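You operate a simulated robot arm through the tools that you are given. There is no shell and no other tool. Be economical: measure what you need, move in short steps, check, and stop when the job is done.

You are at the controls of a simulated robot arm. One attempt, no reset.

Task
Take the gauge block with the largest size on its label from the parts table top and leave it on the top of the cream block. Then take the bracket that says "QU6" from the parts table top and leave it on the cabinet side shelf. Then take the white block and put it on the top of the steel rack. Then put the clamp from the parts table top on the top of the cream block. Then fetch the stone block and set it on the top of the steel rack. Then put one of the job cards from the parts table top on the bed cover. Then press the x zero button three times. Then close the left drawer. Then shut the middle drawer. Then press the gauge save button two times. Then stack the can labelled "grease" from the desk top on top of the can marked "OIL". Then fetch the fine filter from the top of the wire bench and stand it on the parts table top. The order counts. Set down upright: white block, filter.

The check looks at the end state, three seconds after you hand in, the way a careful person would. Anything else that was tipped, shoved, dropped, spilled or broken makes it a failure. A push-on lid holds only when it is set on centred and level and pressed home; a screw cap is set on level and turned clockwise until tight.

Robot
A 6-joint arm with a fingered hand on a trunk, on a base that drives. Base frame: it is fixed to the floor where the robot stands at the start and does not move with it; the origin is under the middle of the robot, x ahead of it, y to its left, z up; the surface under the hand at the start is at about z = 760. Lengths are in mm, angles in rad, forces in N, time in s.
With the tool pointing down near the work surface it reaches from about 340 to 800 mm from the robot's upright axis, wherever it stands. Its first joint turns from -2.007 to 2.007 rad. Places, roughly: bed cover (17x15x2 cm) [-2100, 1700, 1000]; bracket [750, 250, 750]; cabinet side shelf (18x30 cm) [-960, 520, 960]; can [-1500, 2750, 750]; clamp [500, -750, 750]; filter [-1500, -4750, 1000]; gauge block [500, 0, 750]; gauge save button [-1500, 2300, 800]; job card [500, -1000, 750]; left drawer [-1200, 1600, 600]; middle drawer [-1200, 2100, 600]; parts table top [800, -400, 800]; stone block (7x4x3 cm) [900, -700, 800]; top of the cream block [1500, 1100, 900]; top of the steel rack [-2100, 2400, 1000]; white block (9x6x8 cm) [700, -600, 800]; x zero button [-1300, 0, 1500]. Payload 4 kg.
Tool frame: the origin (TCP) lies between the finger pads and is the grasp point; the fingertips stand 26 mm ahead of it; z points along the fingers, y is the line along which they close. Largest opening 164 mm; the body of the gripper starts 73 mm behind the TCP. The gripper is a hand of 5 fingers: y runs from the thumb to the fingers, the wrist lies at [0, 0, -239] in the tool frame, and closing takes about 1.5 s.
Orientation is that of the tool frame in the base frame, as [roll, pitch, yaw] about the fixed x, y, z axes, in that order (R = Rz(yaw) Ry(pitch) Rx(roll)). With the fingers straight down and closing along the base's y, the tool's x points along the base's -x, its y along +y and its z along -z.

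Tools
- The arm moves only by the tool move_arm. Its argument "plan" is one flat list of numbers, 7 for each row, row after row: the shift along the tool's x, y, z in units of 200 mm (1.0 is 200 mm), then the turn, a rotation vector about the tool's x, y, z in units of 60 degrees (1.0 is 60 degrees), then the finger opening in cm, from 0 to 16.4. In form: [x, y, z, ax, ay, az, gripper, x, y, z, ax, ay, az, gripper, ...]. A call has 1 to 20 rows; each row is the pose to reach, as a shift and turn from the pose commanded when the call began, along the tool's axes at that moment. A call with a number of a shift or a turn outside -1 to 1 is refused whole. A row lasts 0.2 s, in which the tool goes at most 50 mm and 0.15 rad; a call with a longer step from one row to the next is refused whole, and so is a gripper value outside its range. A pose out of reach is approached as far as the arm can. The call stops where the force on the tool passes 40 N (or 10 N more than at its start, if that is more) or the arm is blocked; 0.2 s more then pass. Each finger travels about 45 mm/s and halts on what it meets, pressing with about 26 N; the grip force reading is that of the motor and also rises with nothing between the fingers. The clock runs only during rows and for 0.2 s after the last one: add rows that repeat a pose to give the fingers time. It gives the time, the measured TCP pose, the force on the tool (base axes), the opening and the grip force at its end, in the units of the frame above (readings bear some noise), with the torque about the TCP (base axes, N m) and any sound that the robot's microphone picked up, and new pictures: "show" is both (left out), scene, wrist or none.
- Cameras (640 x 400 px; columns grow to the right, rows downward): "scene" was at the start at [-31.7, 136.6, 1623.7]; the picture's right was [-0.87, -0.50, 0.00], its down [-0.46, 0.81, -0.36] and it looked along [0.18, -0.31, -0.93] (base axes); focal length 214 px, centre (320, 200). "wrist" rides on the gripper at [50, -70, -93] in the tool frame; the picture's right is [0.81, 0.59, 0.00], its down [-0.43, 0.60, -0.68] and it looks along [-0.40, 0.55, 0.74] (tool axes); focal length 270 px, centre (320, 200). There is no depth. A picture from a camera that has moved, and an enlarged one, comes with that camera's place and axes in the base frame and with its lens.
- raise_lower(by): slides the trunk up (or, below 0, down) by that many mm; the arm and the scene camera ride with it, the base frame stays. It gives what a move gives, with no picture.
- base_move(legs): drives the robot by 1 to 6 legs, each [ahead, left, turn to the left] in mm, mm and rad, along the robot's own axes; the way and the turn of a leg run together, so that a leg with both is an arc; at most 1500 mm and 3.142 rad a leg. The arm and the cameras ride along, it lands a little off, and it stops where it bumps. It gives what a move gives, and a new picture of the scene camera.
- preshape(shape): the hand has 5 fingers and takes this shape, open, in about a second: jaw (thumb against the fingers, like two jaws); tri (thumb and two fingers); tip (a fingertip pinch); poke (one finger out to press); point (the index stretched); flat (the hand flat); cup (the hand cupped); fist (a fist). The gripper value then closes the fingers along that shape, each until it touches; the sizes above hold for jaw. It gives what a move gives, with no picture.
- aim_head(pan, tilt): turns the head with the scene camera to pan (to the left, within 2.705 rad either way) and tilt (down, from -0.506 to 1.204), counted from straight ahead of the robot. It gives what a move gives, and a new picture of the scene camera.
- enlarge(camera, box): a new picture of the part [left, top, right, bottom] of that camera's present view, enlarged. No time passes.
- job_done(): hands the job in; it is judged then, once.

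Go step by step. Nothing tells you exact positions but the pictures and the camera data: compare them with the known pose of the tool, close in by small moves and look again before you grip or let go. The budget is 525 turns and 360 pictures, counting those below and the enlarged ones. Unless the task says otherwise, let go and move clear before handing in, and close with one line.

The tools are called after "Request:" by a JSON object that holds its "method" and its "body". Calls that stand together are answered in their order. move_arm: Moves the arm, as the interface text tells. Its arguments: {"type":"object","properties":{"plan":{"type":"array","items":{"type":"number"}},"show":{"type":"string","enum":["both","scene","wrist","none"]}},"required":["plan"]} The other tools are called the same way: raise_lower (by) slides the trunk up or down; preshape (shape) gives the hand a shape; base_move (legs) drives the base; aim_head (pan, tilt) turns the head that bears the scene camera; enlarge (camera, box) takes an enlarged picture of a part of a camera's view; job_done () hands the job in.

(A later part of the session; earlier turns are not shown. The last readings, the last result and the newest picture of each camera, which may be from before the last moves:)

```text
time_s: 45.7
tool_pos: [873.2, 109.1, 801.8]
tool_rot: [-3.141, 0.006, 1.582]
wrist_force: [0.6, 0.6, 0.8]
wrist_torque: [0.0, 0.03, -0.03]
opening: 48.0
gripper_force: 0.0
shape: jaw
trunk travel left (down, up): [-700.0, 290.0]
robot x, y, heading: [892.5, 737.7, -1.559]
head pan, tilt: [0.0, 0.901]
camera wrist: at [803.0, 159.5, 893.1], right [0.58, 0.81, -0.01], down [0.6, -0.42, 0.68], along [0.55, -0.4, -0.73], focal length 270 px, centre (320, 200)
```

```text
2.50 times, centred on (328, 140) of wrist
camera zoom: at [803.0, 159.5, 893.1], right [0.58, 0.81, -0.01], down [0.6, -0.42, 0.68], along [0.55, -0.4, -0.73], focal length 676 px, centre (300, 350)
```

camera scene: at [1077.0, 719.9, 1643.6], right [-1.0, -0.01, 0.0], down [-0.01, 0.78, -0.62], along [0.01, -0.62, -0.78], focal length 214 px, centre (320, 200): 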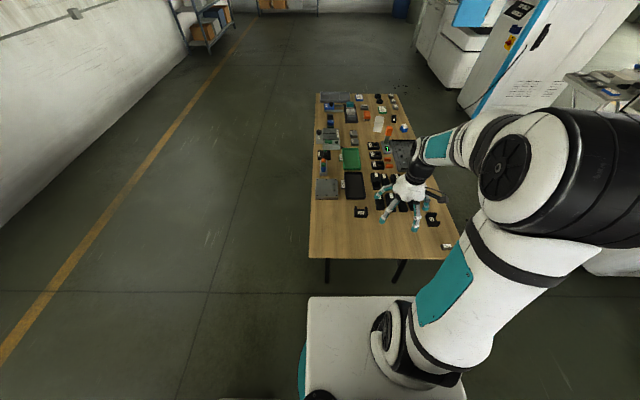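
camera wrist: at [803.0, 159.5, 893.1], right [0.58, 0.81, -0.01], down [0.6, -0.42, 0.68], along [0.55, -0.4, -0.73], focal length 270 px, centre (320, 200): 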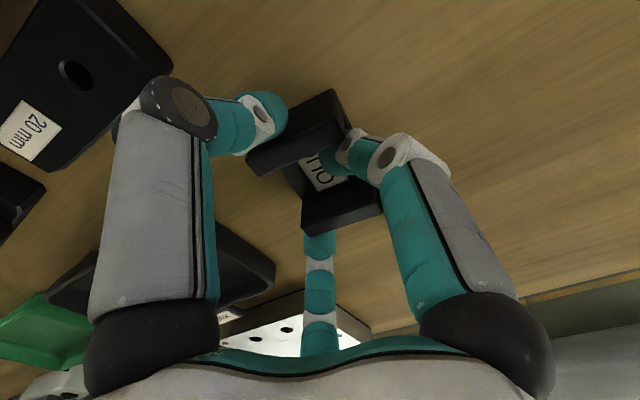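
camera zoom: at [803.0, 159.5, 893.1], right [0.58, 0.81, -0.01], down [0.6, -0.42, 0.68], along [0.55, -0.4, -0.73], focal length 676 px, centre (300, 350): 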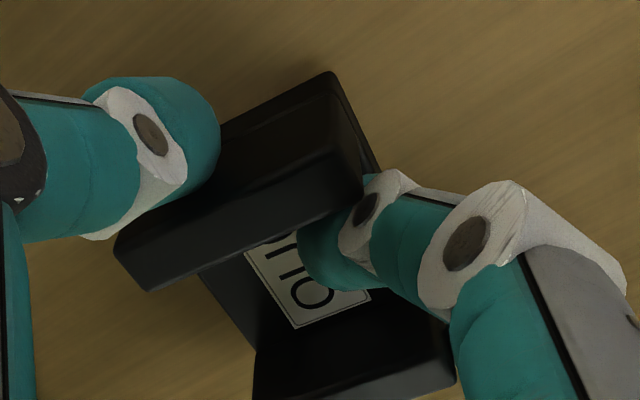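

The thumb and two fingers bear on the outer faces; the fourth merely sits inside the U. I continue closing and check.

Request:
{"method": "move_arm", "body": {"plan": [0, 0, 0, 0, 0, 0, 3.5, 0, 0, 0, 0, 0, 0, 3, 0, 0, 0, 0, 0, 0, 2.5, 0, 0, 0, 0, 0, 0, 2.5, 0, 0, 0, 0, 0, 0, 2.5], "show": "wrist"}}

```text
time_s: 46.9
tool_pos: [873.1, 109.6, 800.9]
tool_rot: [-3.141, 0.008, 1.582]
wrist_force: [1.8, 1.9, -0.5]
wrist_torque: [0.0, 0.1, 0.01]
opening: 41.7
gripper_force: 26.1
shape: jaw
trunk travel left (down, up): [-700.0, 290.0]
robot x, y, heading: [889.6, 732.6, -1.56]
head pan, tilt: [0.0, 0.901]
camera wrist: at [803.1, 159.3, 893.1], right [0.58, 0.81, -0.01], down [0.6, -0.42, 0.68], along [0.55, -0.4, -0.73], focal length 270 px, centre (320, 200)
```

wrist: 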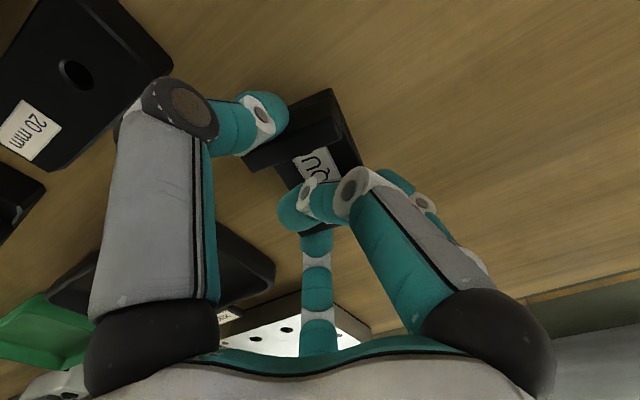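

It's holding at 42 mm with 26 N. A small lift to test.

Request:
{"method": "move_arm", "body": {"plan": [0, 0, -0.05, 0, 0, 0, 2, 0, 0, -0.1, 0, 0, 0, 2, 0, 0, -0.2, 0, 0, 0, 2, 0, 0, -0.2, 0, 0, 0, 2], "show": "both"}}

Request:
{"method": "enlarge", "body": {"camera": "scene", "box": [330, 175, 410, 225]}}

```text
time_s: 47.9
tool_pos: [873.0, 109.0, 842.2]
tool_rot: [-3.139, 0.004, 1.583]
wrist_force: [-0.9, -1.2, -4.0]
wrist_torque: [0.0, -0.06, -0.04]
opening: 41.2
gripper_force: 26.3
shape: jaw
trunk travel left (down, up): [-700.0, 290.0]
robot x, y, heading: [892.5, 733.2, -1.565]
head pan, tilt: [0.0, 0.901]
camera scene: at [1077.0, 719.2, 1643.5], right [-1.0, -0.01, 0.0], down [-0.01, 0.78, -0.62], along [0.01, -0.62, -0.78], focal length 214 px, centre (320, 200)
camera wrist: at [803.0, 158.9, 933.1], right [0.58, 0.81, -0.01], down [0.6, -0.42, 0.68], along [0.55, -0.4, -0.73], focal length 270 px, centre (320, 200)
```

scene: 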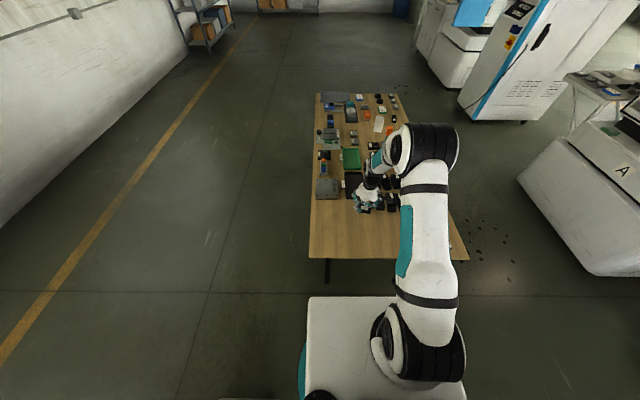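
wrist: 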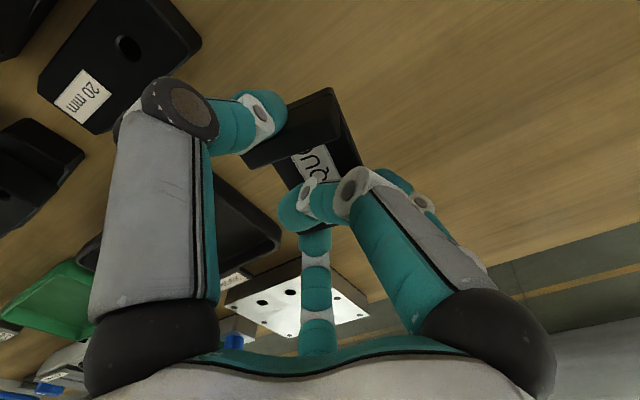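

```text
8.00 times, centred on (370, 200) of scene
camera zoom: at [1077.0, 719.2, 1643.5], right [-1.0, -0.01, 0.0], down [-0.01, 0.78, -0.62], along [0.01, -0.62, -0.78], focal length 1716 px, centre (-80, 200)
```

zoom: 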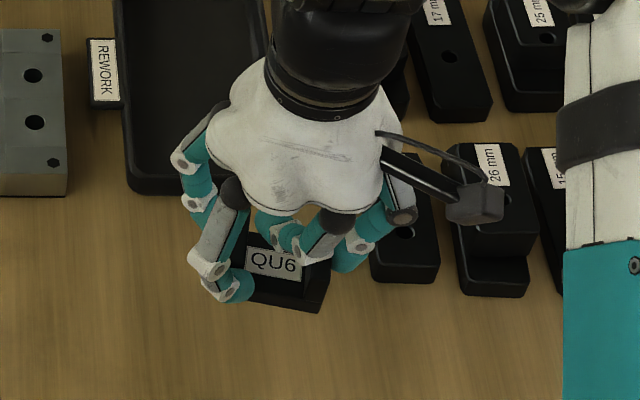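

QU6 is held level. I lift it high, retract a bit, back off and turn to face -x.

Request:
{"method": "move_arm", "body": {"plan": [0, 0, -0.2, 0, 0, 0, 2, 0, 0, -0.4, 0, 0, 0, 2, 0, 0, -0.6, 0, 0, 0, 2, 0, 0, -0.8, 0, 0, 0, 2, 0.2, 0, -0.9, 0, 0, 0, 2, 0.4, 0, -1, 0, 0, 0, 2, 0.6, 0, -1, 0, 0, 0, 2, 0.8, 0, -1, 0, 0, 0, 2], "show": "none"}}

Request:
{"method": "base_move", "body": {"legs": [[-150, 0, 0], [0, 0, -1.58]]}}

Request:
{"method": "aim_head", "body": {"pan": 0.0, "tilt": 0.3}}

```text
time_s: 49.7
tool_pos: [872.3, 274.4, 1043.1]
tool_rot: [-3.139, 0.009, 1.579]
wrist_force: [0.0, 0.7, -4.3]
wrist_torque: [0.01, -0.03, -0.02]
opening: 40.8
gripper_force: 25.9
shape: jaw
trunk travel left (down, up): [-700.0, 290.0]
robot x, y, heading: [893.3, 734.2, -1.559]
head pan, tilt: [0.0, 0.901]
```

```text
time_s: 54.8
tool_pos: [428.0, 898.3, 1043.9]
tool_rot: [-3.14, 0.008, 0.013]
wrist_force: [0.2, 0.4, -4.9]
wrist_torque: [0.01, 0.0, 0.01]
opening: 36.7
gripper_force: 26.2
shape: jaw
trunk travel left (down, up): [-700.0, 290.0]
robot x, y, heading: [889.5, 881.4, -3.126]
head pan, tilt: [0.0, 0.901]
camera scene: at [876.3, 695.2, 1643.6], right [-0.01, 1.0, 0.0], down [0.78, 0.01, -0.62], along [-0.62, -0.01, -0.78], focal length 214 px, centre (320, 200)
```

scene: 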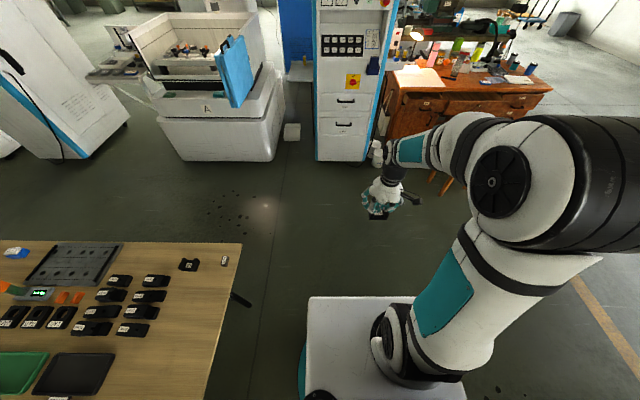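

```text
time_s: 55.8
tool_pos: [428.9, 898.7, 1042.1]
tool_rot: [-3.14, 0.007, 0.014]
wrist_force: [-0.7, -0.1, -4.3]
wrist_torque: [-0.02, 0.04, -0.03]
opening: 36.2
gripper_force: 26.2
shape: jaw
trunk travel left (down, up): [-700.0, 290.0]
robot x, y, heading: [888.6, 883.8, -3.131]
head pan, tilt: [0.0, 0.3]
camera scene: at [858.5, 694.9, 1695.7], right [-0.01, 1.0, 0.0], down [0.3, 0.0, -0.95], along [-0.95, -0.01, -0.3], focal length 214 px, centre (320, 200)
```

scene: 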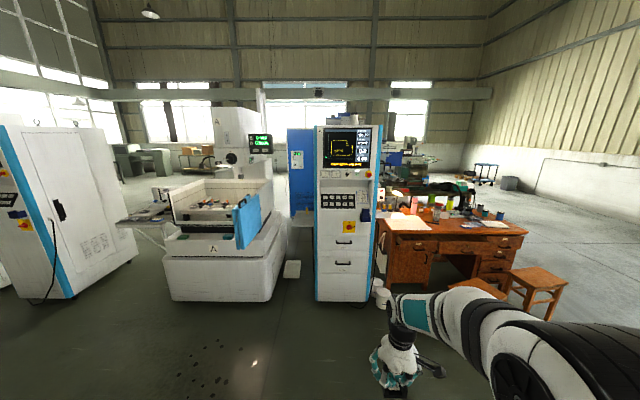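

I see the control cabinet (front x≈-985), the spark machine with its green DRO, and the desk with drawers. I check the grip since the opening changed.

Request:
{"method": "move_arm", "body": {"plan": [0, 0, 0, 0, 0, 0, 2], "show": "wrist"}}

Request:
{"method": "enlarge", "body": {"camera": "scene", "box": [280, 120, 390, 310]}}

```text
time_s: 56.2
tool_pos: [429.0, 899.0, 1044.0]
tool_rot: [-3.14, 0.007, 0.014]
wrist_force: [-0.7, 0.5, -4.9]
wrist_torque: [0.0, 0.04, 0.0]
opening: 36.5
gripper_force: 25.5
shape: jaw
trunk travel left (down, up): [-700.0, 290.0]
robot x, y, heading: [887.5, 882.5, -3.124]
head pan, tilt: [0.0, 0.3]
camera wrist: at [479.0, 967.8, 1135.1], right [0.82, -0.58, -0.01], down [-0.42, -0.6, 0.68], along [-0.4, -0.55, -0.73], focal length 270 px, centre (320, 200)
```

wrist: 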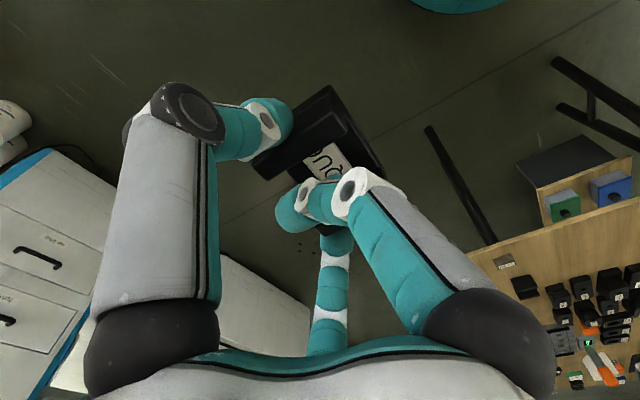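

```text
2.11 times, centred on (335, 215) of scene
camera zoom: at [858.5, 694.9, 1695.8], right [-0.01, 1.0, 0.0], down [0.3, 0.0, -0.96], along [-0.96, -0.01, -0.3], focal length 452 px, centre (288, 168)
```

zoom: 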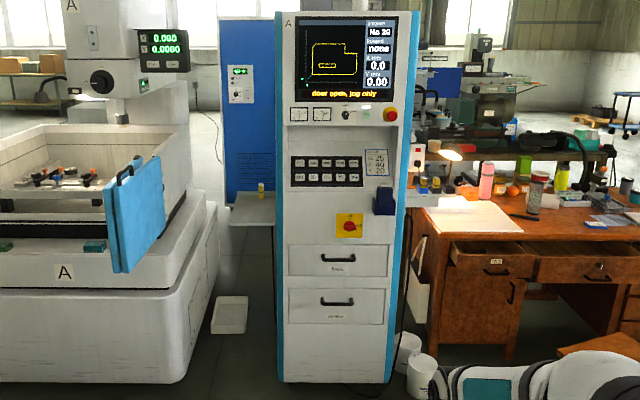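

The bracket is still held. The cabinet's side shelf (with a small yellow bottle on it) is at ~[-930,535,960]. I drive to in front of it.

Request:
{"method": "base_move", "body": {"legs": [[800, 0, 0], [340, 300, 0]]}}

Request:
{"method": "aim_head", "body": {"pan": 0.2, "tilt": 0.75}}

```text
time_s: 62.9
tool_pos: [-722.5, 585.3, 1044.0]
tool_rot: [3.142, 0.005, 0.014]
wrist_force: [0.9, 0.3, -4.6]
wrist_torque: [0.01, 0.03, -0.04]
opening: 36.4
gripper_force: 25.9
shape: jaw
trunk travel left (down, up): [-700.0, 290.0]
robot x, y, heading: [-258.0, 571.9, -3.131]
head pan, tilt: [0.0, 0.3]
camera scene: at [-292.8, 380.4, 1695.7], right [-0.01, 1.0, 0.0], down [0.3, 0.0, -0.96], along [-0.95, -0.01, -0.3], focal length 214 px, centre (320, 200)
```

scene: 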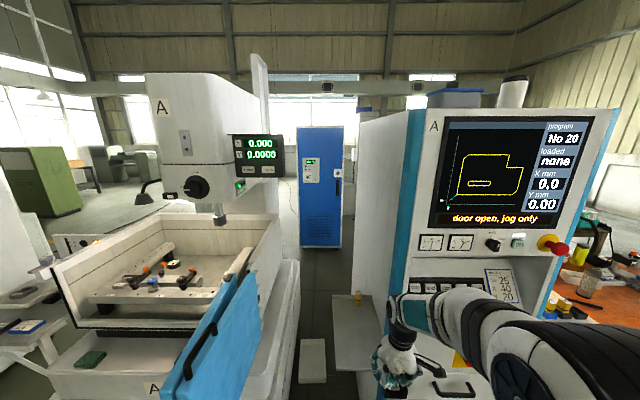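

```text
time_s: 63.8
tool_pos: [-721.1, 583.9, 1043.6]
tool_rot: [-3.139, 0.006, 0.012]
wrist_force: [-0.5, -0.6, -3.8]
wrist_torque: [0.02, 0.01, -0.01]
opening: 36.6
gripper_force: 25.8
shape: jaw
trunk travel left (down, up): [-700.0, 290.0]
robot x, y, heading: [-261.7, 569.1, -3.13]
head pan, tilt: [0.201, 0.75]
camera scene: at [-279.8, 364.6, 1655.5], right [-0.21, 0.98, 0.0], down [0.67, 0.14, -0.73], along [-0.72, -0.15, -0.68], focal length 214 px, centre (320, 200)
```

scene: 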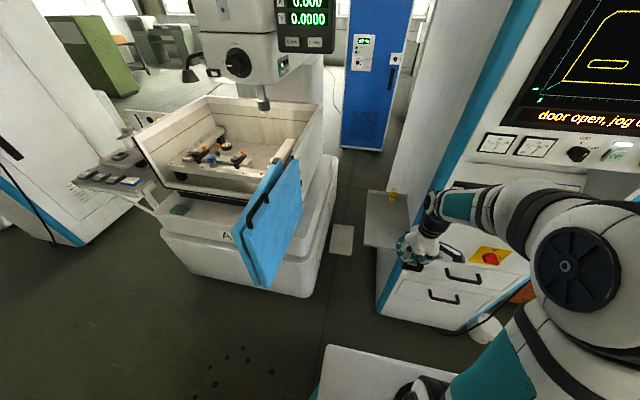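

Shelf spans about x -1110…-795, y 432…612. I'll set the bracket at about [-895,490], keeping the hand clear of the cabinet side: lateral first, then forward.

Request:
{"method": "move_arm", "body": {"plan": [0, 0.2, -0.05, 0, 0, 0, 2, 0, 0.4, -0.1, 0, 0, 0, 2, 0, 0.49, -0.1, 0, 0, 0, 2, -0.2, 0.49, -0.1, 0, 0, 0, 2, -0.4, 0.49, -0.1, 0, 0, 0, 2, -0.5, 0.49, -0.1, 0, 0, 0, 2], "show": "both"}}

```text
time_s: 65.2
tool_pos: [-820.3, 484.9, 1063.8]
tool_rot: [-3.141, 0.003, 0.012]
wrist_force: [-0.8, 0.2, -5.1]
wrist_torque: [0.0, -0.01, 0.01]
opening: 36.6
gripper_force: 26.2
shape: jaw
trunk travel left (down, up): [-700.0, 290.0]
robot x, y, heading: [-262.3, 567.3, -3.132]
head pan, tilt: [0.201, 0.75]
camera scene: at [-280.4, 364.4, 1655.4], right [-0.21, 0.98, 0.0], down [0.67, 0.14, -0.73], along [-0.71, -0.15, -0.68], focal length 214 px, centre (320, 200)
camera wrist: at [-770.0, 555.2, 1155.6], right [0.82, -0.58, -0.01], down [-0.42, -0.6, 0.68], along [-0.4, -0.55, -0.73], focal length 270 px, centre (320, 200)
```

scene: 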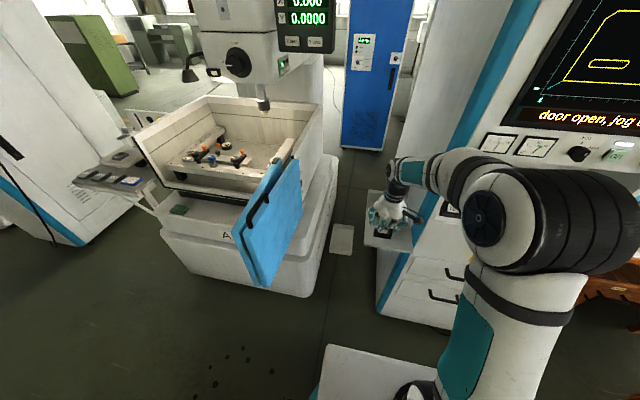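
wrist: 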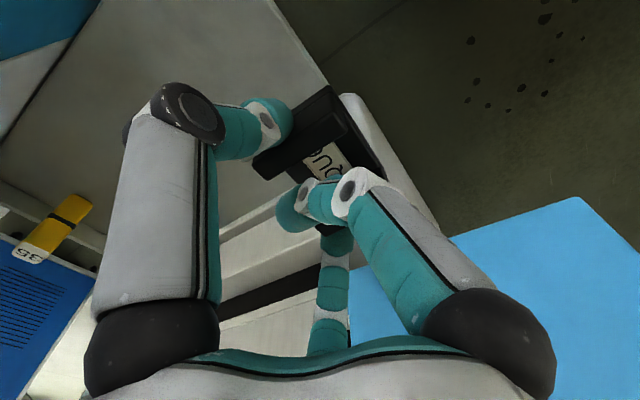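

The shelf's near edge is x≈-800, left edge y≈425. Continue forward 75 mm and lower to z≈1020.

Request:
{"method": "move_arm", "body": {"plan": [-0.2, -0.02, 0, 0, 0, 0, 2, -0.38, -0.02, 0, 0, 0, 0, 2, -0.38, -0.02, 0.12, 0, 0, 0, 2, -0.38, -0.02, 0.2, 0, 0, 0, 2], "show": "both"}}

Request:
{"method": "enlarge", "body": {"camera": "scene", "box": [340, 160, 452, 230]}}

```text
time_s: 66.2
tool_pos: [-896.4, 488.3, 1023.8]
tool_rot: [-3.14, 0.006, 0.012]
wrist_force: [-0.2, 0.4, -5.4]
wrist_torque: [0.02, 0.01, -0.02]
opening: 36.4
gripper_force: 26.4
shape: jaw
trunk travel left (down, up): [-700.0, 290.0]
robot x, y, heading: [-258.9, 566.9, -3.13]
head pan, tilt: [0.201, 0.75]
camera scene: at [-280.3, 364.5, 1655.4], right [-0.21, 0.98, 0.0], down [0.67, 0.14, -0.73], along [-0.71, -0.15, -0.68], focal length 214 px, centre (320, 200)
camera wrist: at [-845.6, 558.1, 1115.8], right [0.82, -0.58, -0.01], down [-0.42, -0.6, 0.68], along [-0.4, -0.55, -0.73], focal length 270 px, centre (320, 200)
```

scene: 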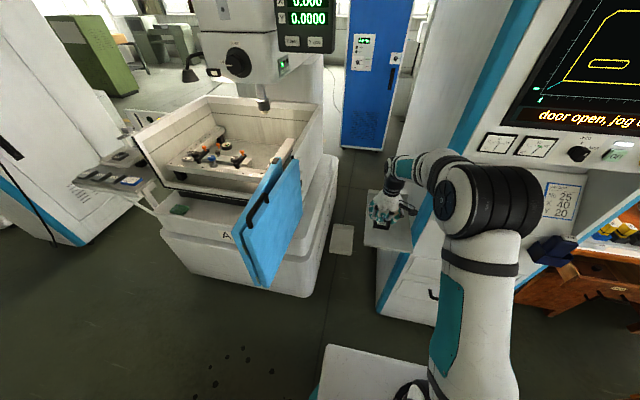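
wrist: 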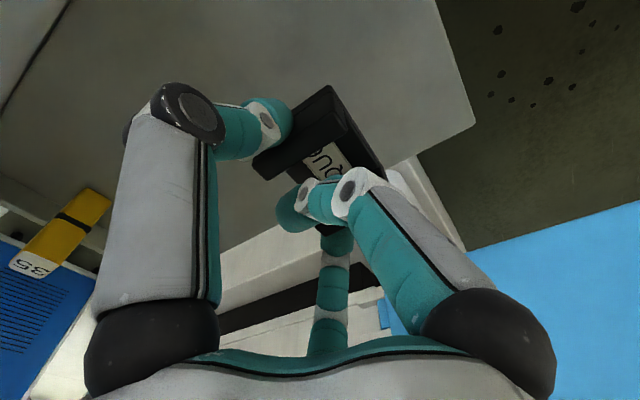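

```text
5.71 times, centred on (396, 195) of scene
camera zoom: at [-280.3, 364.5, 1655.4], right [-0.21, 0.98, 0.0], down [0.67, 0.14, -0.73], along [-0.71, -0.15, -0.68], focal length 1226 px, centre (-114, 229)
```

zoom: 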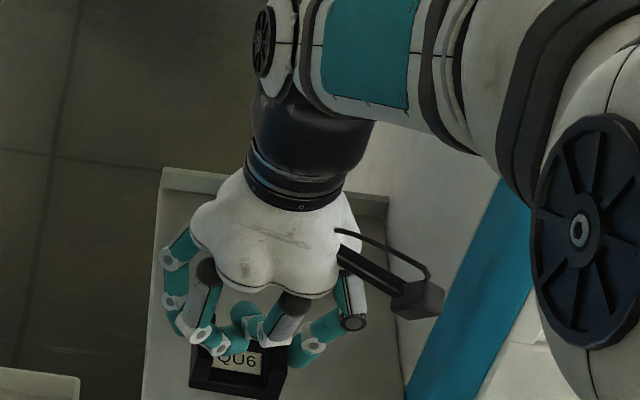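

The bracket is over the shelf with ~25 mm margin to its left edge. I shift 10 mm inward and lower slowly until contact.

Request:
{"method": "move_arm", "body": {"plan": [0, -0.05, 0, 0, 0, 0, 2, 0, -0.05, 0.02, 0, 0, 0, 2, 0, -0.05, 0.04, 0, 0, 0, 2, 0, -0.05, 0.06, 0, 0, 0, 2, 0, -0.05, 0.08, 0, 0, 0, 2, 0, -0.05, 0.1, 0, 0, 0, 2, 0, -0.05, 0.12, 0, 0, 0, 2, 0, -0.05, 0.14, 0, 0, 0, 2, 0, -0.05, 0.16, 0, 0, 0, 2, 0, -0.05, 0.18, 0, 0, 0, 2], "show": "wrist"}}

```text
time_s: 68.4
tool_pos: [-897.3, 498.9, 990.5]
tool_rot: [-3.14, 0.01, 0.012]
wrist_force: [-1.0, 1.3, 12.9]
wrist_torque: [-0.04, -0.2, 0.0]
opening: 36.7
gripper_force: 26.1
shape: jaw
trunk travel left (down, up): [-700.0, 290.0]
robot x, y, heading: [-262.1, 566.2, -3.13]
head pan, tilt: [0.201, 0.75]
camera wrist: at [-846.5, 567.6, 1082.4], right [0.82, -0.58, -0.01], down [-0.42, -0.6, 0.68], along [-0.4, -0.55, -0.73], focal length 270 px, centre (320, 200)
```

wrist: 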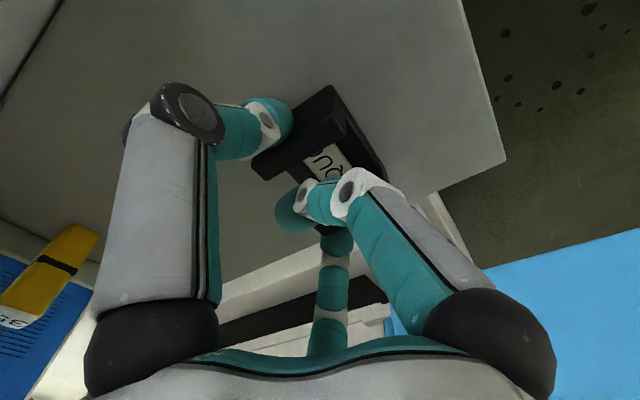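

Contact at z≈990. Now I open.

Request:
{"method": "move_arm", "body": {"plan": [0, 0, -0.01, 0, 0, 0, 3.8, 0, 0, -0.01, 0, 0, 0, 5, 0, 0, -0.01, 0, 0, 0, 6.5, 0, 0, -0.01, 0, 0, 0, 8, 0, 0, -0.01, 0, 0, 0, 9, 0, 0, -0.01, 0, 0, 0, 9, 0, 0, -0.01, 0, 0, 0, 9], "show": "wrist"}}

```text
time_s: 70.0
tool_pos: [-894.8, 499.9, 992.5]
tool_rot: [3.14, 0.01, 0.012]
wrist_force: [-5.8, 11.1, 30.2]
wrist_torque: [-1.14, -0.8, 0.07]
opening: 86.8
gripper_force: 0.1
shape: jaw
trunk travel left (down, up): [-700.0, 290.0]
robot x, y, heading: [-260.0, 567.8, -3.129]
head pan, tilt: [0.201, 0.75]
camera wrist: at [-845.0, 569.1, 1083.8], right [0.82, -0.58, -0.01], down [-0.42, -0.6, 0.68], along [-0.4, -0.55, -0.73], focal length 270 px, centre (320, 200)
```

wrist: 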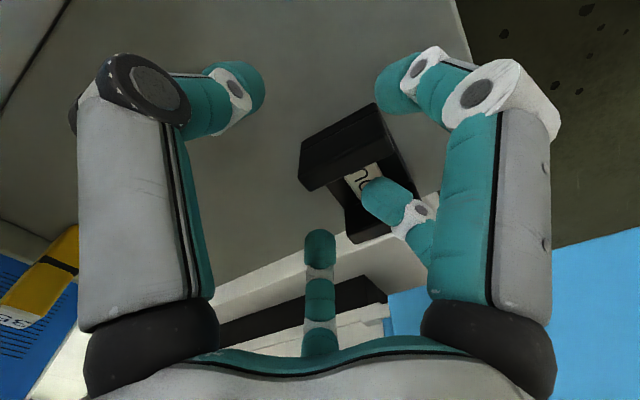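

A finger now sits inside the U, pressing on its floor. I rise slowly straight up to disengage.

Request:
{"method": "move_arm", "body": {"plan": [0, 0, -0.03, 0, 0, 0, 8.7, 0, 0, -0.06, 0, 0, 0, 8.7, 0, 0, -0.1, 0, 0, 0, 8.7], "show": "wrist"}}

```text
time_s: 70.8
tool_pos: [-895.9, 498.2, 1009.1]
tool_rot: [-3.141, 0.004, 0.011]
wrist_force: [0.4, -0.2, 0.9]
wrist_torque: [0.02, 0.01, 0.03]
opening: 87.2
gripper_force: 0.1
shape: jaw
trunk travel left (down, up): [-700.0, 290.0]
robot x, y, heading: [-262.6, 569.5, -3.134]
head pan, tilt: [0.201, 0.75]
camera wrist: at [-845.4, 567.9, 1101.4], right [0.82, -0.58, 0.0], down [-0.42, -0.6, 0.68], along [-0.39, -0.55, -0.73], focal length 270 px, centre (320, 200)
```

wrist: 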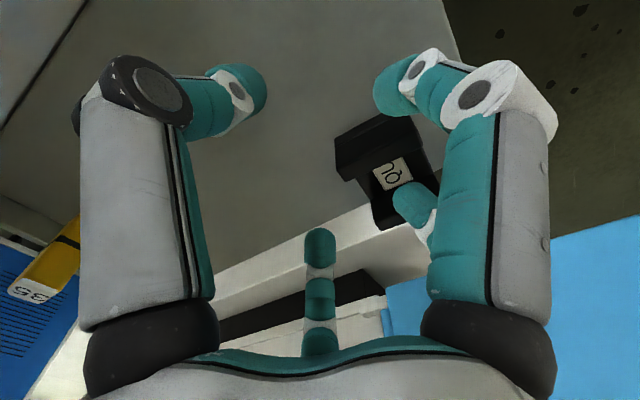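

Free now. I rise clear and look.

Request:
{"method": "move_arm", "body": {"plan": [0, 0, -0.1, 0, 0, 0, 8.7, 0, 0, -0.3, 0, 0, 0, 9, 0, 0, -0.5, 0, 0, 0, 9, 0.2, 0, -0.5, 0, 0, 0, 9], "show": "both"}}

Request:
{"method": "enlarge", "body": {"camera": "scene", "box": [340, 160, 452, 230]}}

```text
time_s: 71.8
tool_pos: [-855.0, 501.0, 1111.9]
tool_rot: [-3.14, 0.007, 0.011]
wrist_force: [0.9, -0.4, 0.1]
wrist_torque: [0.0, 0.0, 0.0]
opening: 89.7
gripper_force: 0.1
shape: jaw
trunk travel left (down, up): [-700.0, 290.0]
robot x, y, heading: [-261.6, 567.4, -3.129]
head pan, tilt: [0.201, 0.75]
camera scene: at [-277.5, 364.8, 1655.5], right [-0.21, 0.98, 0.0], down [0.67, 0.14, -0.73], along [-0.72, -0.15, -0.68], focal length 214 px, centre (320, 200)
camera wrist: at [-804.3, 570.1, 1203.7], right [0.82, -0.58, -0.01], down [-0.42, -0.6, 0.68], along [-0.4, -0.55, -0.73], focal length 270 px, centre (320, 200)
```

scene: 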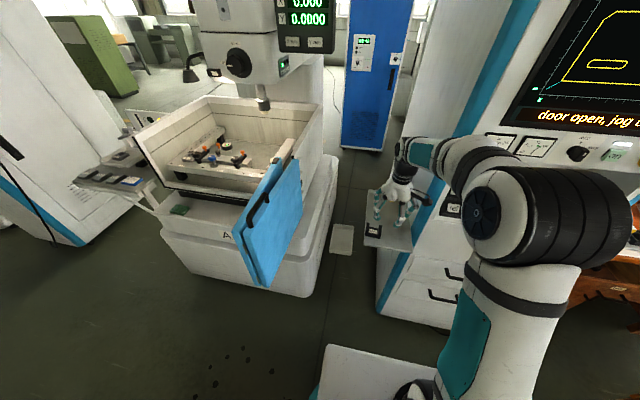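
wrist: 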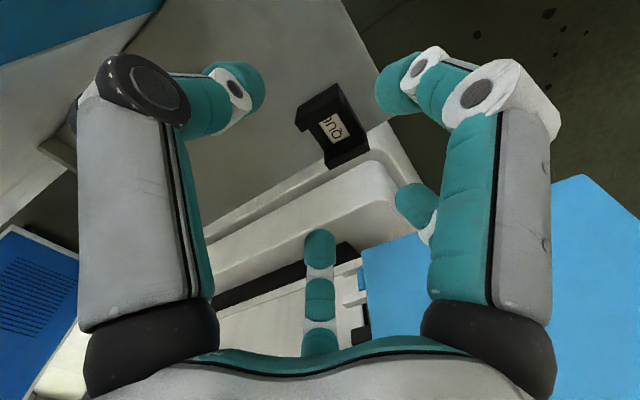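

```text
5.71 times, centred on (396, 195) of scene
camera zoom: at [-277.5, 364.8, 1655.5], right [-0.21, 0.98, 0.0], down [0.67, 0.14, -0.73], along [-0.72, -0.15, -0.68], focal length 1226 px, centre (-114, 229)
```

zoom: 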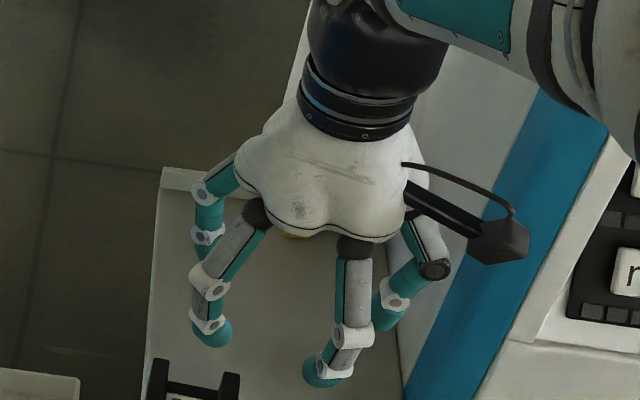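

The bracket stands on the shelf but near its left edge. I zoom to judge the margin.

Request:
{"method": "enlarge", "body": {"camera": "scene", "box": [350, 205, 414, 245]}}

Request:
{"method": "enlarge", "body": {"camera": "wrist", "box": [240, 60, 432, 180]}}

```text
10.00 times, centred on (382, 225) of scene
camera zoom: at [-277.5, 364.8, 1655.5], right [-0.21, 0.98, 0.0], down [0.67, 0.14, -0.73], along [-0.72, -0.15, -0.68], focal length 2145 px, centre (-300, -50)
```

zoom: 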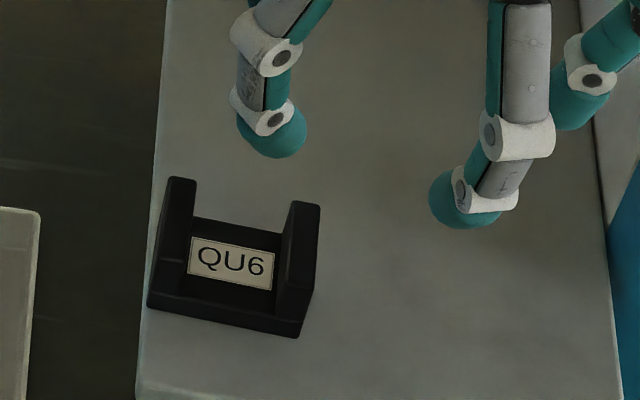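

```text
3.33 times, centred on (336, 120) of wrist
camera zoom: at [-804.3, 570.1, 1203.7], right [0.82, -0.58, -0.01], down [-0.42, -0.6, 0.68], along [-0.4, -0.55, -0.73], focal length 901 px, centre (267, 467)
```

zoom: 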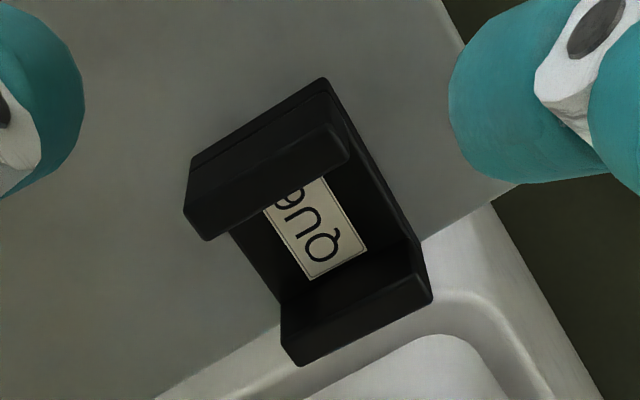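

The bracket is flush with the shelf's left edge; I'd like it further in. I'll take the poke shape and drag it inward by its inner wall.

Request:
{"method": "preshape", "body": {"shape": "poke"}}

Request:
{"method": "move_arm", "body": {"plan": [0, 0, 0, 0, 0, 0, 9], "show": "both"}}

Request:
{"method": "enlarge", "body": {"camera": "scene", "box": [340, 160, 452, 230]}}

```text
time_s: 72.7
tool_pos: [-857.2, 500.4, 1110.5]
tool_rot: [-3.141, 0.008, 0.012]
wrist_force: [0.0, 0.9, -0.3]
wrist_torque: [0.04, 0.01, 0.0]
opening: 0.1
gripper_force: 0.0
shape: poke
trunk travel left (down, up): [-700.0, 290.0]
robot x, y, heading: [-263.6, 567.5, -3.131]
head pan, tilt: [0.201, 0.75]
```

```text
time_s: 73.1
tool_pos: [-856.5, 499.8, 1110.5]
tool_rot: [-3.141, 0.007, 0.012]
wrist_force: [-0.2, -0.4, -0.1]
wrist_torque: [0.01, 0.02, 0.03]
opening: 75.0
gripper_force: 0.0
shape: jaw
trunk travel left (down, up): [-700.0, 290.0]
robot x, y, heading: [-260.2, 569.0, -3.126]
head pan, tilt: [0.201, 0.75]
camera scene: at [-279.6, 364.5, 1655.5], right [-0.21, 0.98, 0.0], down [0.67, 0.14, -0.73], along [-0.71, -0.15, -0.68], focal length 214 px, centre (320, 200)
camera wrist: at [-806.0, 569.9, 1202.7], right [0.82, -0.58, -0.01], down [-0.42, -0.6, 0.68], along [-0.4, -0.55, -0.73], focal length 270 px, centre (320, 200)
```

scene: 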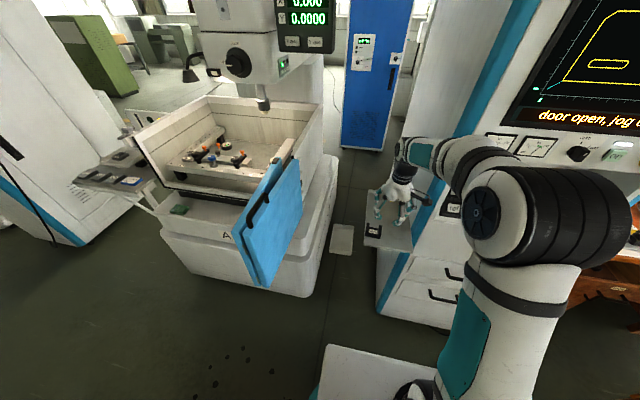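
wrist: 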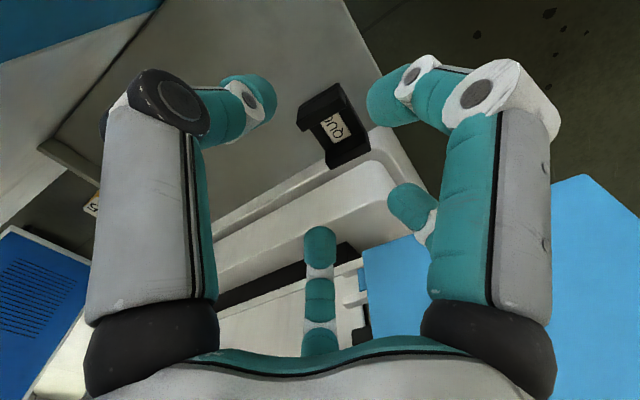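

```text
5.71 times, centred on (396, 195) of scene
camera zoom: at [-279.6, 364.5, 1655.5], right [-0.21, 0.98, 0.0], down [0.67, 0.14, -0.73], along [-0.71, -0.15, -0.68], focal length 1226 px, centre (-114, 229)
```

zoom: 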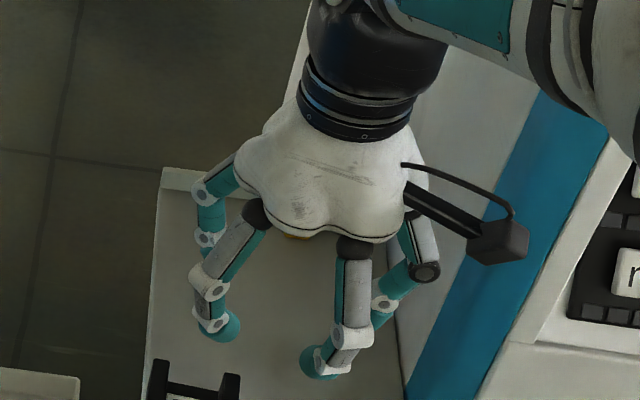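

Giving an opening reverted to jaw; in poke I must command 0.

Request:
{"method": "preshape", "body": {"shape": "poke"}}

Request:
{"method": "move_arm", "body": {"plan": [0, 0, 0, 0, 0, 0, 0], "show": "wrist"}}

Request:
{"method": "enlarge", "body": {"camera": "scene", "box": [340, 160, 452, 230]}}

```text
time_s: 74.0
tool_pos: [-856.6, 500.7, 1110.2]
tool_rot: [-3.139, 0.006, 0.012]
wrist_force: [0.4, -0.6, -0.4]
wrist_torque: [-0.04, 0.01, 0.01]
opening: 0.1
gripper_force: 0.0
shape: poke
trunk travel left (down, up): [-700.0, 290.0]
robot x, y, heading: [-258.7, 570.5, -3.135]
head pan, tilt: [0.201, 0.75]
```

```text
time_s: 74.4
tool_pos: [-856.7, 500.2, 1111.2]
tool_rot: [3.141, 0.007, 0.012]
wrist_force: [-0.2, -0.3, 0.2]
wrist_torque: [-0.02, 0.01, 0.04]
opening: 17.7
gripper_force: 0.0
shape: jaw
trunk travel left (down, up): [-700.0, 290.0]
robot x, y, heading: [-260.3, 567.3, -3.132]
head pan, tilt: [0.201, 0.75]
camera wrist: at [-806.0, 569.9, 1202.7], right [0.82, -0.58, -0.01], down [-0.42, -0.6, 0.68], along [-0.4, -0.55, -0.73], focal length 270 px, centre (320, 200)
```

wrist: 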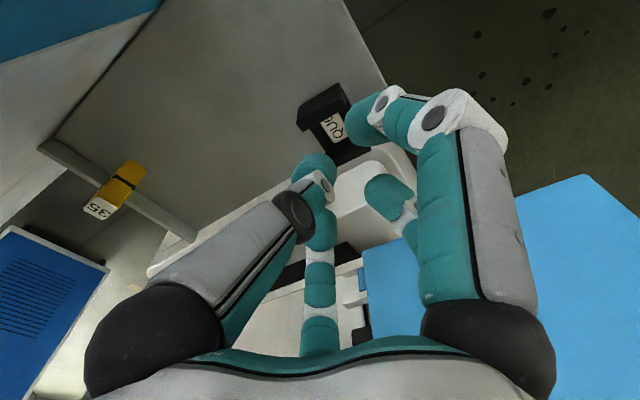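

```text
5.71 times, centred on (396, 195) of scene
camera zoom: at [-279.5, 364.6, 1655.5], right [-0.21, 0.98, 0.0], down [0.67, 0.14, -0.73], along [-0.71, -0.15, -0.68], focal length 1226 px, centre (-114, 229)
```

zoom: 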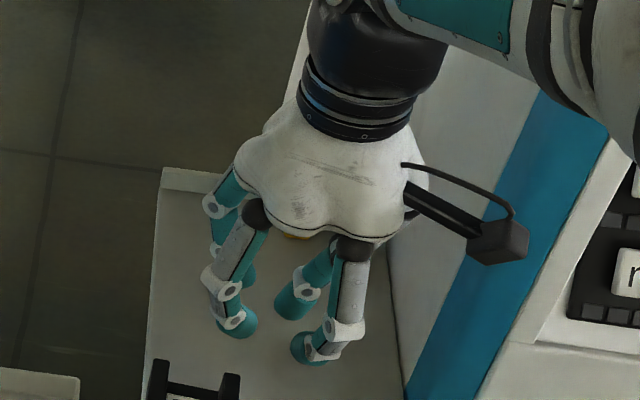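

I try poke once more now that the last opening command is 0.

Request:
{"method": "preshape", "body": {"shape": "poke"}}

Request:
{"method": "move_arm", "body": {"plan": [0, 0, 0, 0, 0, 0, 0, 0, 0, 0, 0, 0, 0, 0, 0, 0, 0, 0, 0, 0, 0], "show": "wrist"}}

```text
time_s: 75.3
tool_pos: [-856.9, 500.9, 1110.9]
tool_rot: [-3.141, 0.006, 0.011]
wrist_force: [0.4, 0.1, 0.1]
wrist_torque: [0.0, -0.02, -0.01]
opening: 0.0
gripper_force: 0.0
shape: poke
trunk travel left (down, up): [-700.0, 290.0]
robot x, y, heading: [-264.7, 567.4, -3.128]
head pan, tilt: [0.201, 0.75]
```

```text
time_s: 76.1
tool_pos: [-856.2, 499.9, 1112.1]
tool_rot: [-3.141, 0.008, 0.011]
wrist_force: [-0.4, 0.0, 1.0]
wrist_torque: [0.01, 0.01, 0.02]
opening: 0.0
gripper_force: 0.0
shape: jaw
trunk travel left (down, up): [-700.0, 290.0]
robot x, y, heading: [-263.7, 567.9, -3.129]
head pan, tilt: [0.201, 0.75]
camera wrist: at [-806.0, 569.9, 1202.7], right [0.82, -0.58, -0.01], down [-0.42, -0.6, 0.68], along [-0.4, -0.55, -0.73], focal length 270 px, centre (320, 200)
```

wrist: 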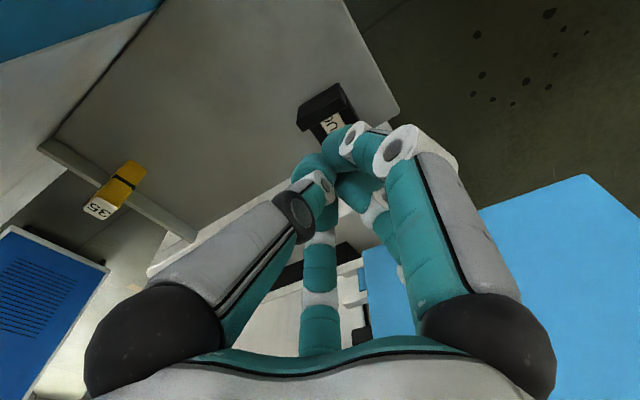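

Fingers now form a closed bunch at the TCP. I'll use it from the left side of the shelf to nudge the bracket inward: first move to [-858,385] and down.

Request:
{"method": "move_arm", "body": {"plan": [0, 0.2, 0, 0, 0, 0, 0, 0, 0.4, 0, 0, 0, 0, 0, 0.01, 0.575, 0, 0, 0, 0, 0, 0.01, 0.575, 0.2, 0, 0, 0, 0, 0.01, 0.575, 0.4, 0, 0, 0, 0, 0.01, 0.575, 0.53, 0, 0, 0, 0], "show": "both"}}

Request:
{"method": "enlarge", "body": {"camera": "scene", "box": [340, 185, 420, 235]}}

```text
time_s: 77.5
tool_pos: [-853.4, 384.5, 1003.4]
tool_rot: [-3.139, 0.008, 0.012]
wrist_force: [-0.9, 0.0, 0.6]
wrist_torque: [0.03, 0.0, 0.01]
opening: 0.0
gripper_force: 26.1
shape: jaw
trunk travel left (down, up): [-700.0, 290.0]
robot x, y, heading: [-258.6, 570.6, -3.132]
head pan, tilt: [0.201, 0.75]
camera scene: at [-279.9, 364.4, 1655.5], right [-0.21, 0.98, 0.0], down [0.67, 0.14, -0.73], along [-0.71, -0.15, -0.68], focal length 214 px, centre (320, 200)
camera wrist: at [-802.9, 454.0, 1095.1], right [0.82, -0.58, -0.01], down [-0.42, -0.6, 0.68], along [-0.4, -0.55, -0.73], focal length 270 px, centre (320, 200)
```

scene: 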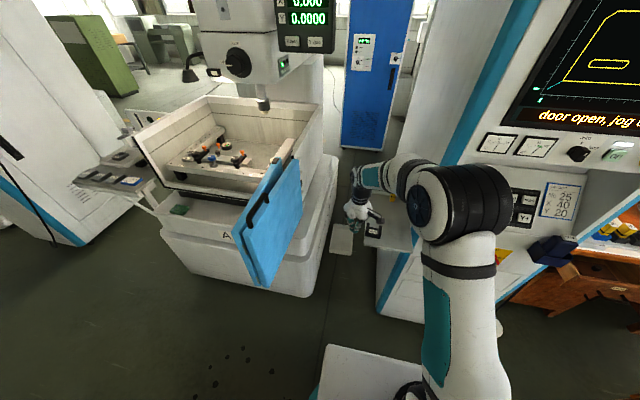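
wrist: 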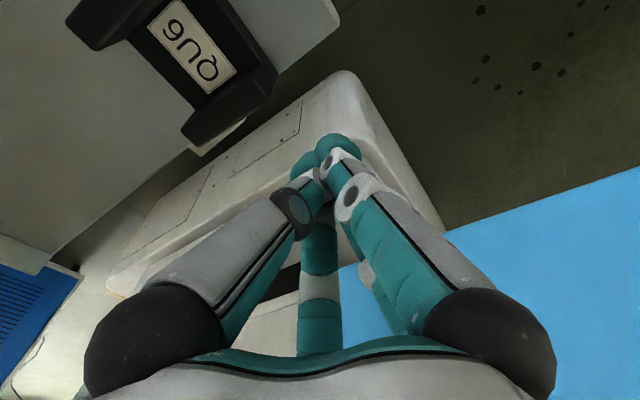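

```text
8.00 times, centred on (380, 210) of scene
camera zoom: at [-279.9, 364.4, 1655.5], right [-0.21, 0.98, 0.0], down [0.67, 0.14, -0.73], along [-0.71, -0.15, -0.68], focal length 1716 px, centre (-160, 120)
```

zoom: 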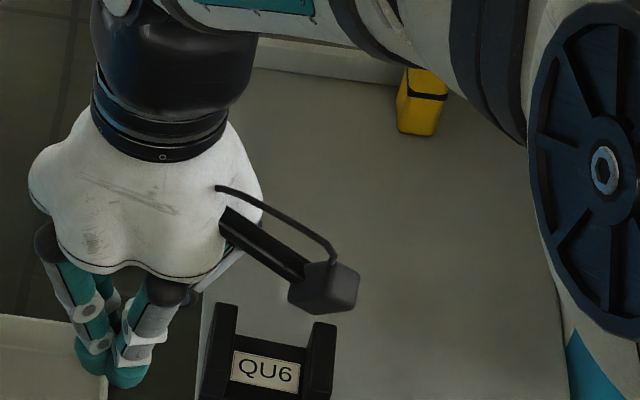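

The bunch is beside the bracket. I push slowly toward +y (to TCP y≈452).

Request:
{"method": "move_arm", "body": {"plan": [-0.03, -0.05, 0, 0, 0, 0, 0, -0.03, -0.1, 0, 0, 0, 0, 0, -0.03, -0.14, 0, 0, 0, 0, 0, -0.03, -0.18, 0, 0, 0, 0, 0, -0.03, -0.22, 0, 0, 0, 0, 0, -0.03, -0.26, 0, 0, 0, 0, 0, -0.03, -0.3, 0, 0, 0, 0, 0, -0.03, -0.34, 0, 0, 0, 0, 0], "show": "wrist"}}

Request:
{"method": "enlarge", "body": {"camera": "scene", "box": [340, 185, 420, 235]}}

```text
time_s: 79.3
tool_pos: [-860.2, 452.0, 1005.0]
tool_rot: [-3.139, 0.006, 0.012]
wrist_force: [0.4, -1.9, 0.4]
wrist_torque: [-0.02, 0.01, 0.0]
opening: 0.0
gripper_force: 26.1
shape: jaw
trunk travel left (down, up): [-700.0, 290.0]
robot x, y, heading: [-260.3, 566.7, -3.128]
head pan, tilt: [0.201, 0.75]
camera wrist: at [-810.3, 521.4, 1096.0], right [0.82, -0.58, -0.01], down [-0.42, -0.6, 0.68], along [-0.4, -0.55, -0.73], focal length 270 px, centre (320, 200)
```

wrist: 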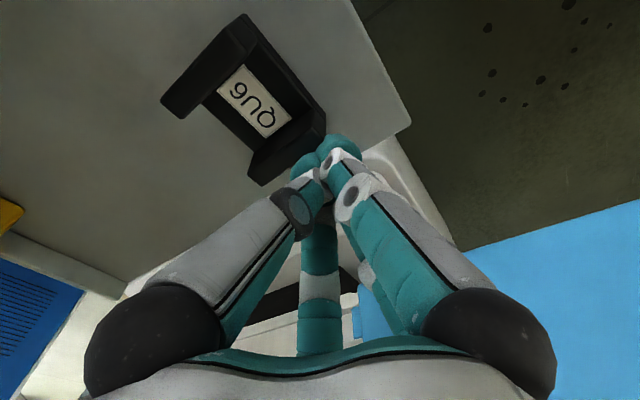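

```text
8.00 times, centred on (380, 210) of scene
camera zoom: at [-279.5, 364.5, 1655.5], right [-0.21, 0.98, 0.0], down [0.67, 0.14, -0.73], along [-0.71, -0.15, -0.68], focal length 1716 px, centre (-160, 120)
```

zoom: 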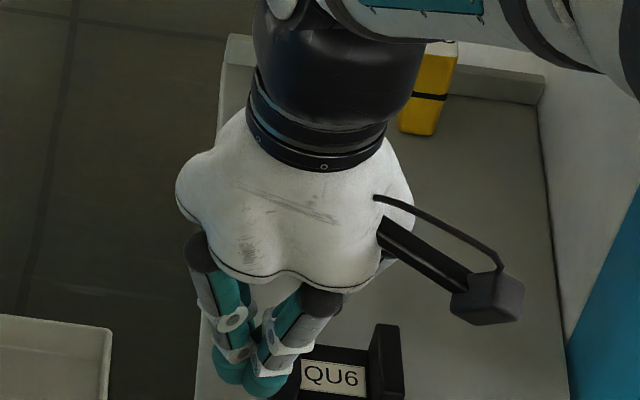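

The bracket now sits well inside the shelf. I withdraw up and back, then go to the parts table for the white block.

Request:
{"method": "move_arm", "body": {"plan": [0, 0.05, 0, 0, 0, 0, 0, 0, 0.1, -0.1, 0, 0, 0, 0, 0, 0.1, -0.3, 0, 0, 0, 0, 0, 0.1, -0.5, 0, 0, 0, 0, 0.2, 0.1, -0.6, 0, 0, 0, 0, 0.4, 0.1, -0.6, 0, 0, 0, 0, 0.6, 0.1, -0.6, 0, 0, 0, 0, 0.8, 0.1, -0.6, 0, 0, 0, 0], "show": "none"}}

Request:
{"method": "base_move", "body": {"legs": [[-220, 0, 0], [0, 0, 3.13]]}}

```text
time_s: 81.1
tool_pos: [-697.8, 434.4, 1123.1]
tool_rot: [-3.139, 0.006, 0.012]
wrist_force: [0.7, 0.2, -0.2]
wrist_torque: [0.01, 0.03, 0.0]
opening: 0.2
gripper_force: 26.2
shape: jaw
trunk travel left (down, up): [-700.0, 290.0]
robot x, y, heading: [-263.4, 565.5, -3.13]
head pan, tilt: [0.201, 0.75]
```

```text
time_s: 90.4
tool_pos: [383.7, 749.4, 1121.9]
tool_rot: [-3.141, 0.007, -3.021]
wrist_force: [0.6, 1.5, 0.4]
wrist_torque: [0.0, -0.03, 0.01]
opening: 0.0
gripper_force: 25.8
shape: jaw
trunk travel left (down, up): [-700.0, 290.0]
robot x, y, heading: [-40.3, 566.3, 0.118]
head pan, tilt: [0.201, 0.75]
camera scene: at [-41.8, 773.1, 1655.5], right [0.32, -0.95, 0.0], down [-0.65, -0.22, -0.73], along [0.69, 0.23, -0.68], focal length 214 px, centre (320, 200)
```

scene: 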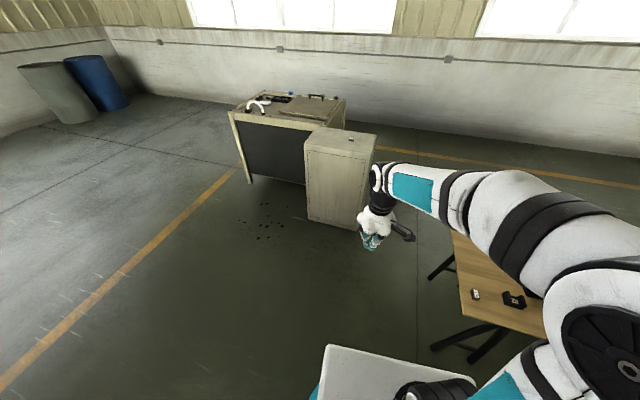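

Heading is 0.118 off; I correct it and slide right to y≈-560.

Request:
{"method": "base_move", "body": {"legs": [[0, 0, -0.118], [60, -1130, 0]]}}

Request:
{"method": "aim_head", "body": {"pan": -0.15, "tilt": 0.9}}

```text
time_s: 96.8
tool_pos: [463.6, -437.6, 1121.2]
tool_rot: [-3.139, 0.006, -3.14]
wrist_force: [-0.1, 0.5, 0.7]
wrist_torque: [-0.01, 0.02, -0.03]
opening: 0.0
gripper_force: 26.3
shape: jaw
trunk travel left (down, up): [-700.0, 290.0]
robot x, y, heading: [25.0, -566.5, 0.004]
head pan, tilt: [0.201, 0.75]
camera scene: at [45.0, -364.0, 1655.5], right [0.2, -0.98, 0.0], down [-0.67, -0.14, -0.73], along [0.72, 0.15, -0.68], focal length 214 px, centre (320, 200)
```

scene: 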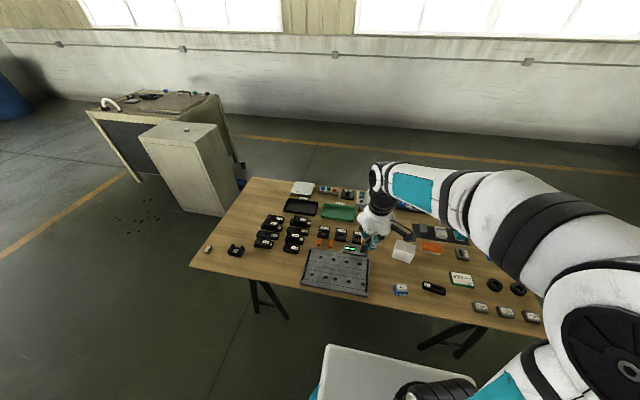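

```text
time_s: 97.6
tool_pos: [463.2, -438.1, 1120.5]
tool_rot: [-3.141, 0.007, 3.141]
wrist_force: [0.7, -0.4, -0.6]
wrist_torque: [-0.02, -0.01, 0.01]
opening: 0.0
gripper_force: 25.9
shape: jaw
trunk travel left (down, up): [-700.0, 290.0]
robot x, y, heading: [27.6, -566.5, 0.002]
head pan, tilt: [-0.15, 0.901]
camera scene: at [38.4, -391.4, 1643.6], right [-0.15, -0.99, 0.0], down [-0.77, 0.12, -0.62], along [0.61, -0.09, -0.78], focal length 214 px, centre (320, 200)
```

scene: 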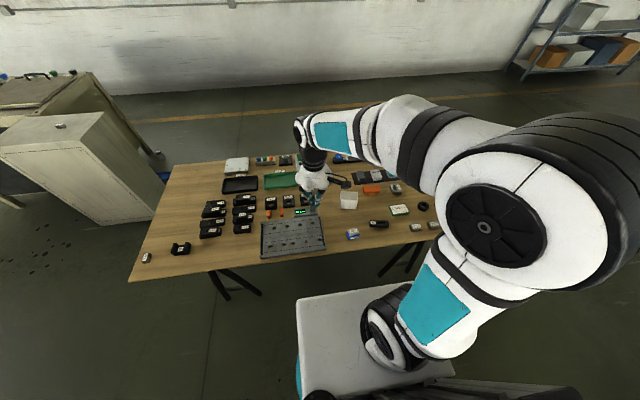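

The white block, brush and stones are visible. I zoom in.

Request:
{"method": "enlarge", "body": {"camera": "scene", "box": [325, 160, 453, 240]}}

```text
5.00 times, centred on (389, 200) of scene
camera zoom: at [38.4, -391.4, 1643.6], right [-0.15, -0.99, 0.0], down [-0.77, 0.12, -0.62], along [0.61, -0.09, -0.78], focal length 1072 px, centre (-25, 200)
```

zoom: 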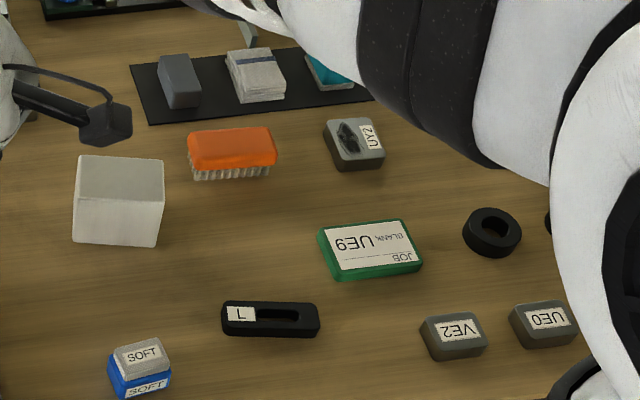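

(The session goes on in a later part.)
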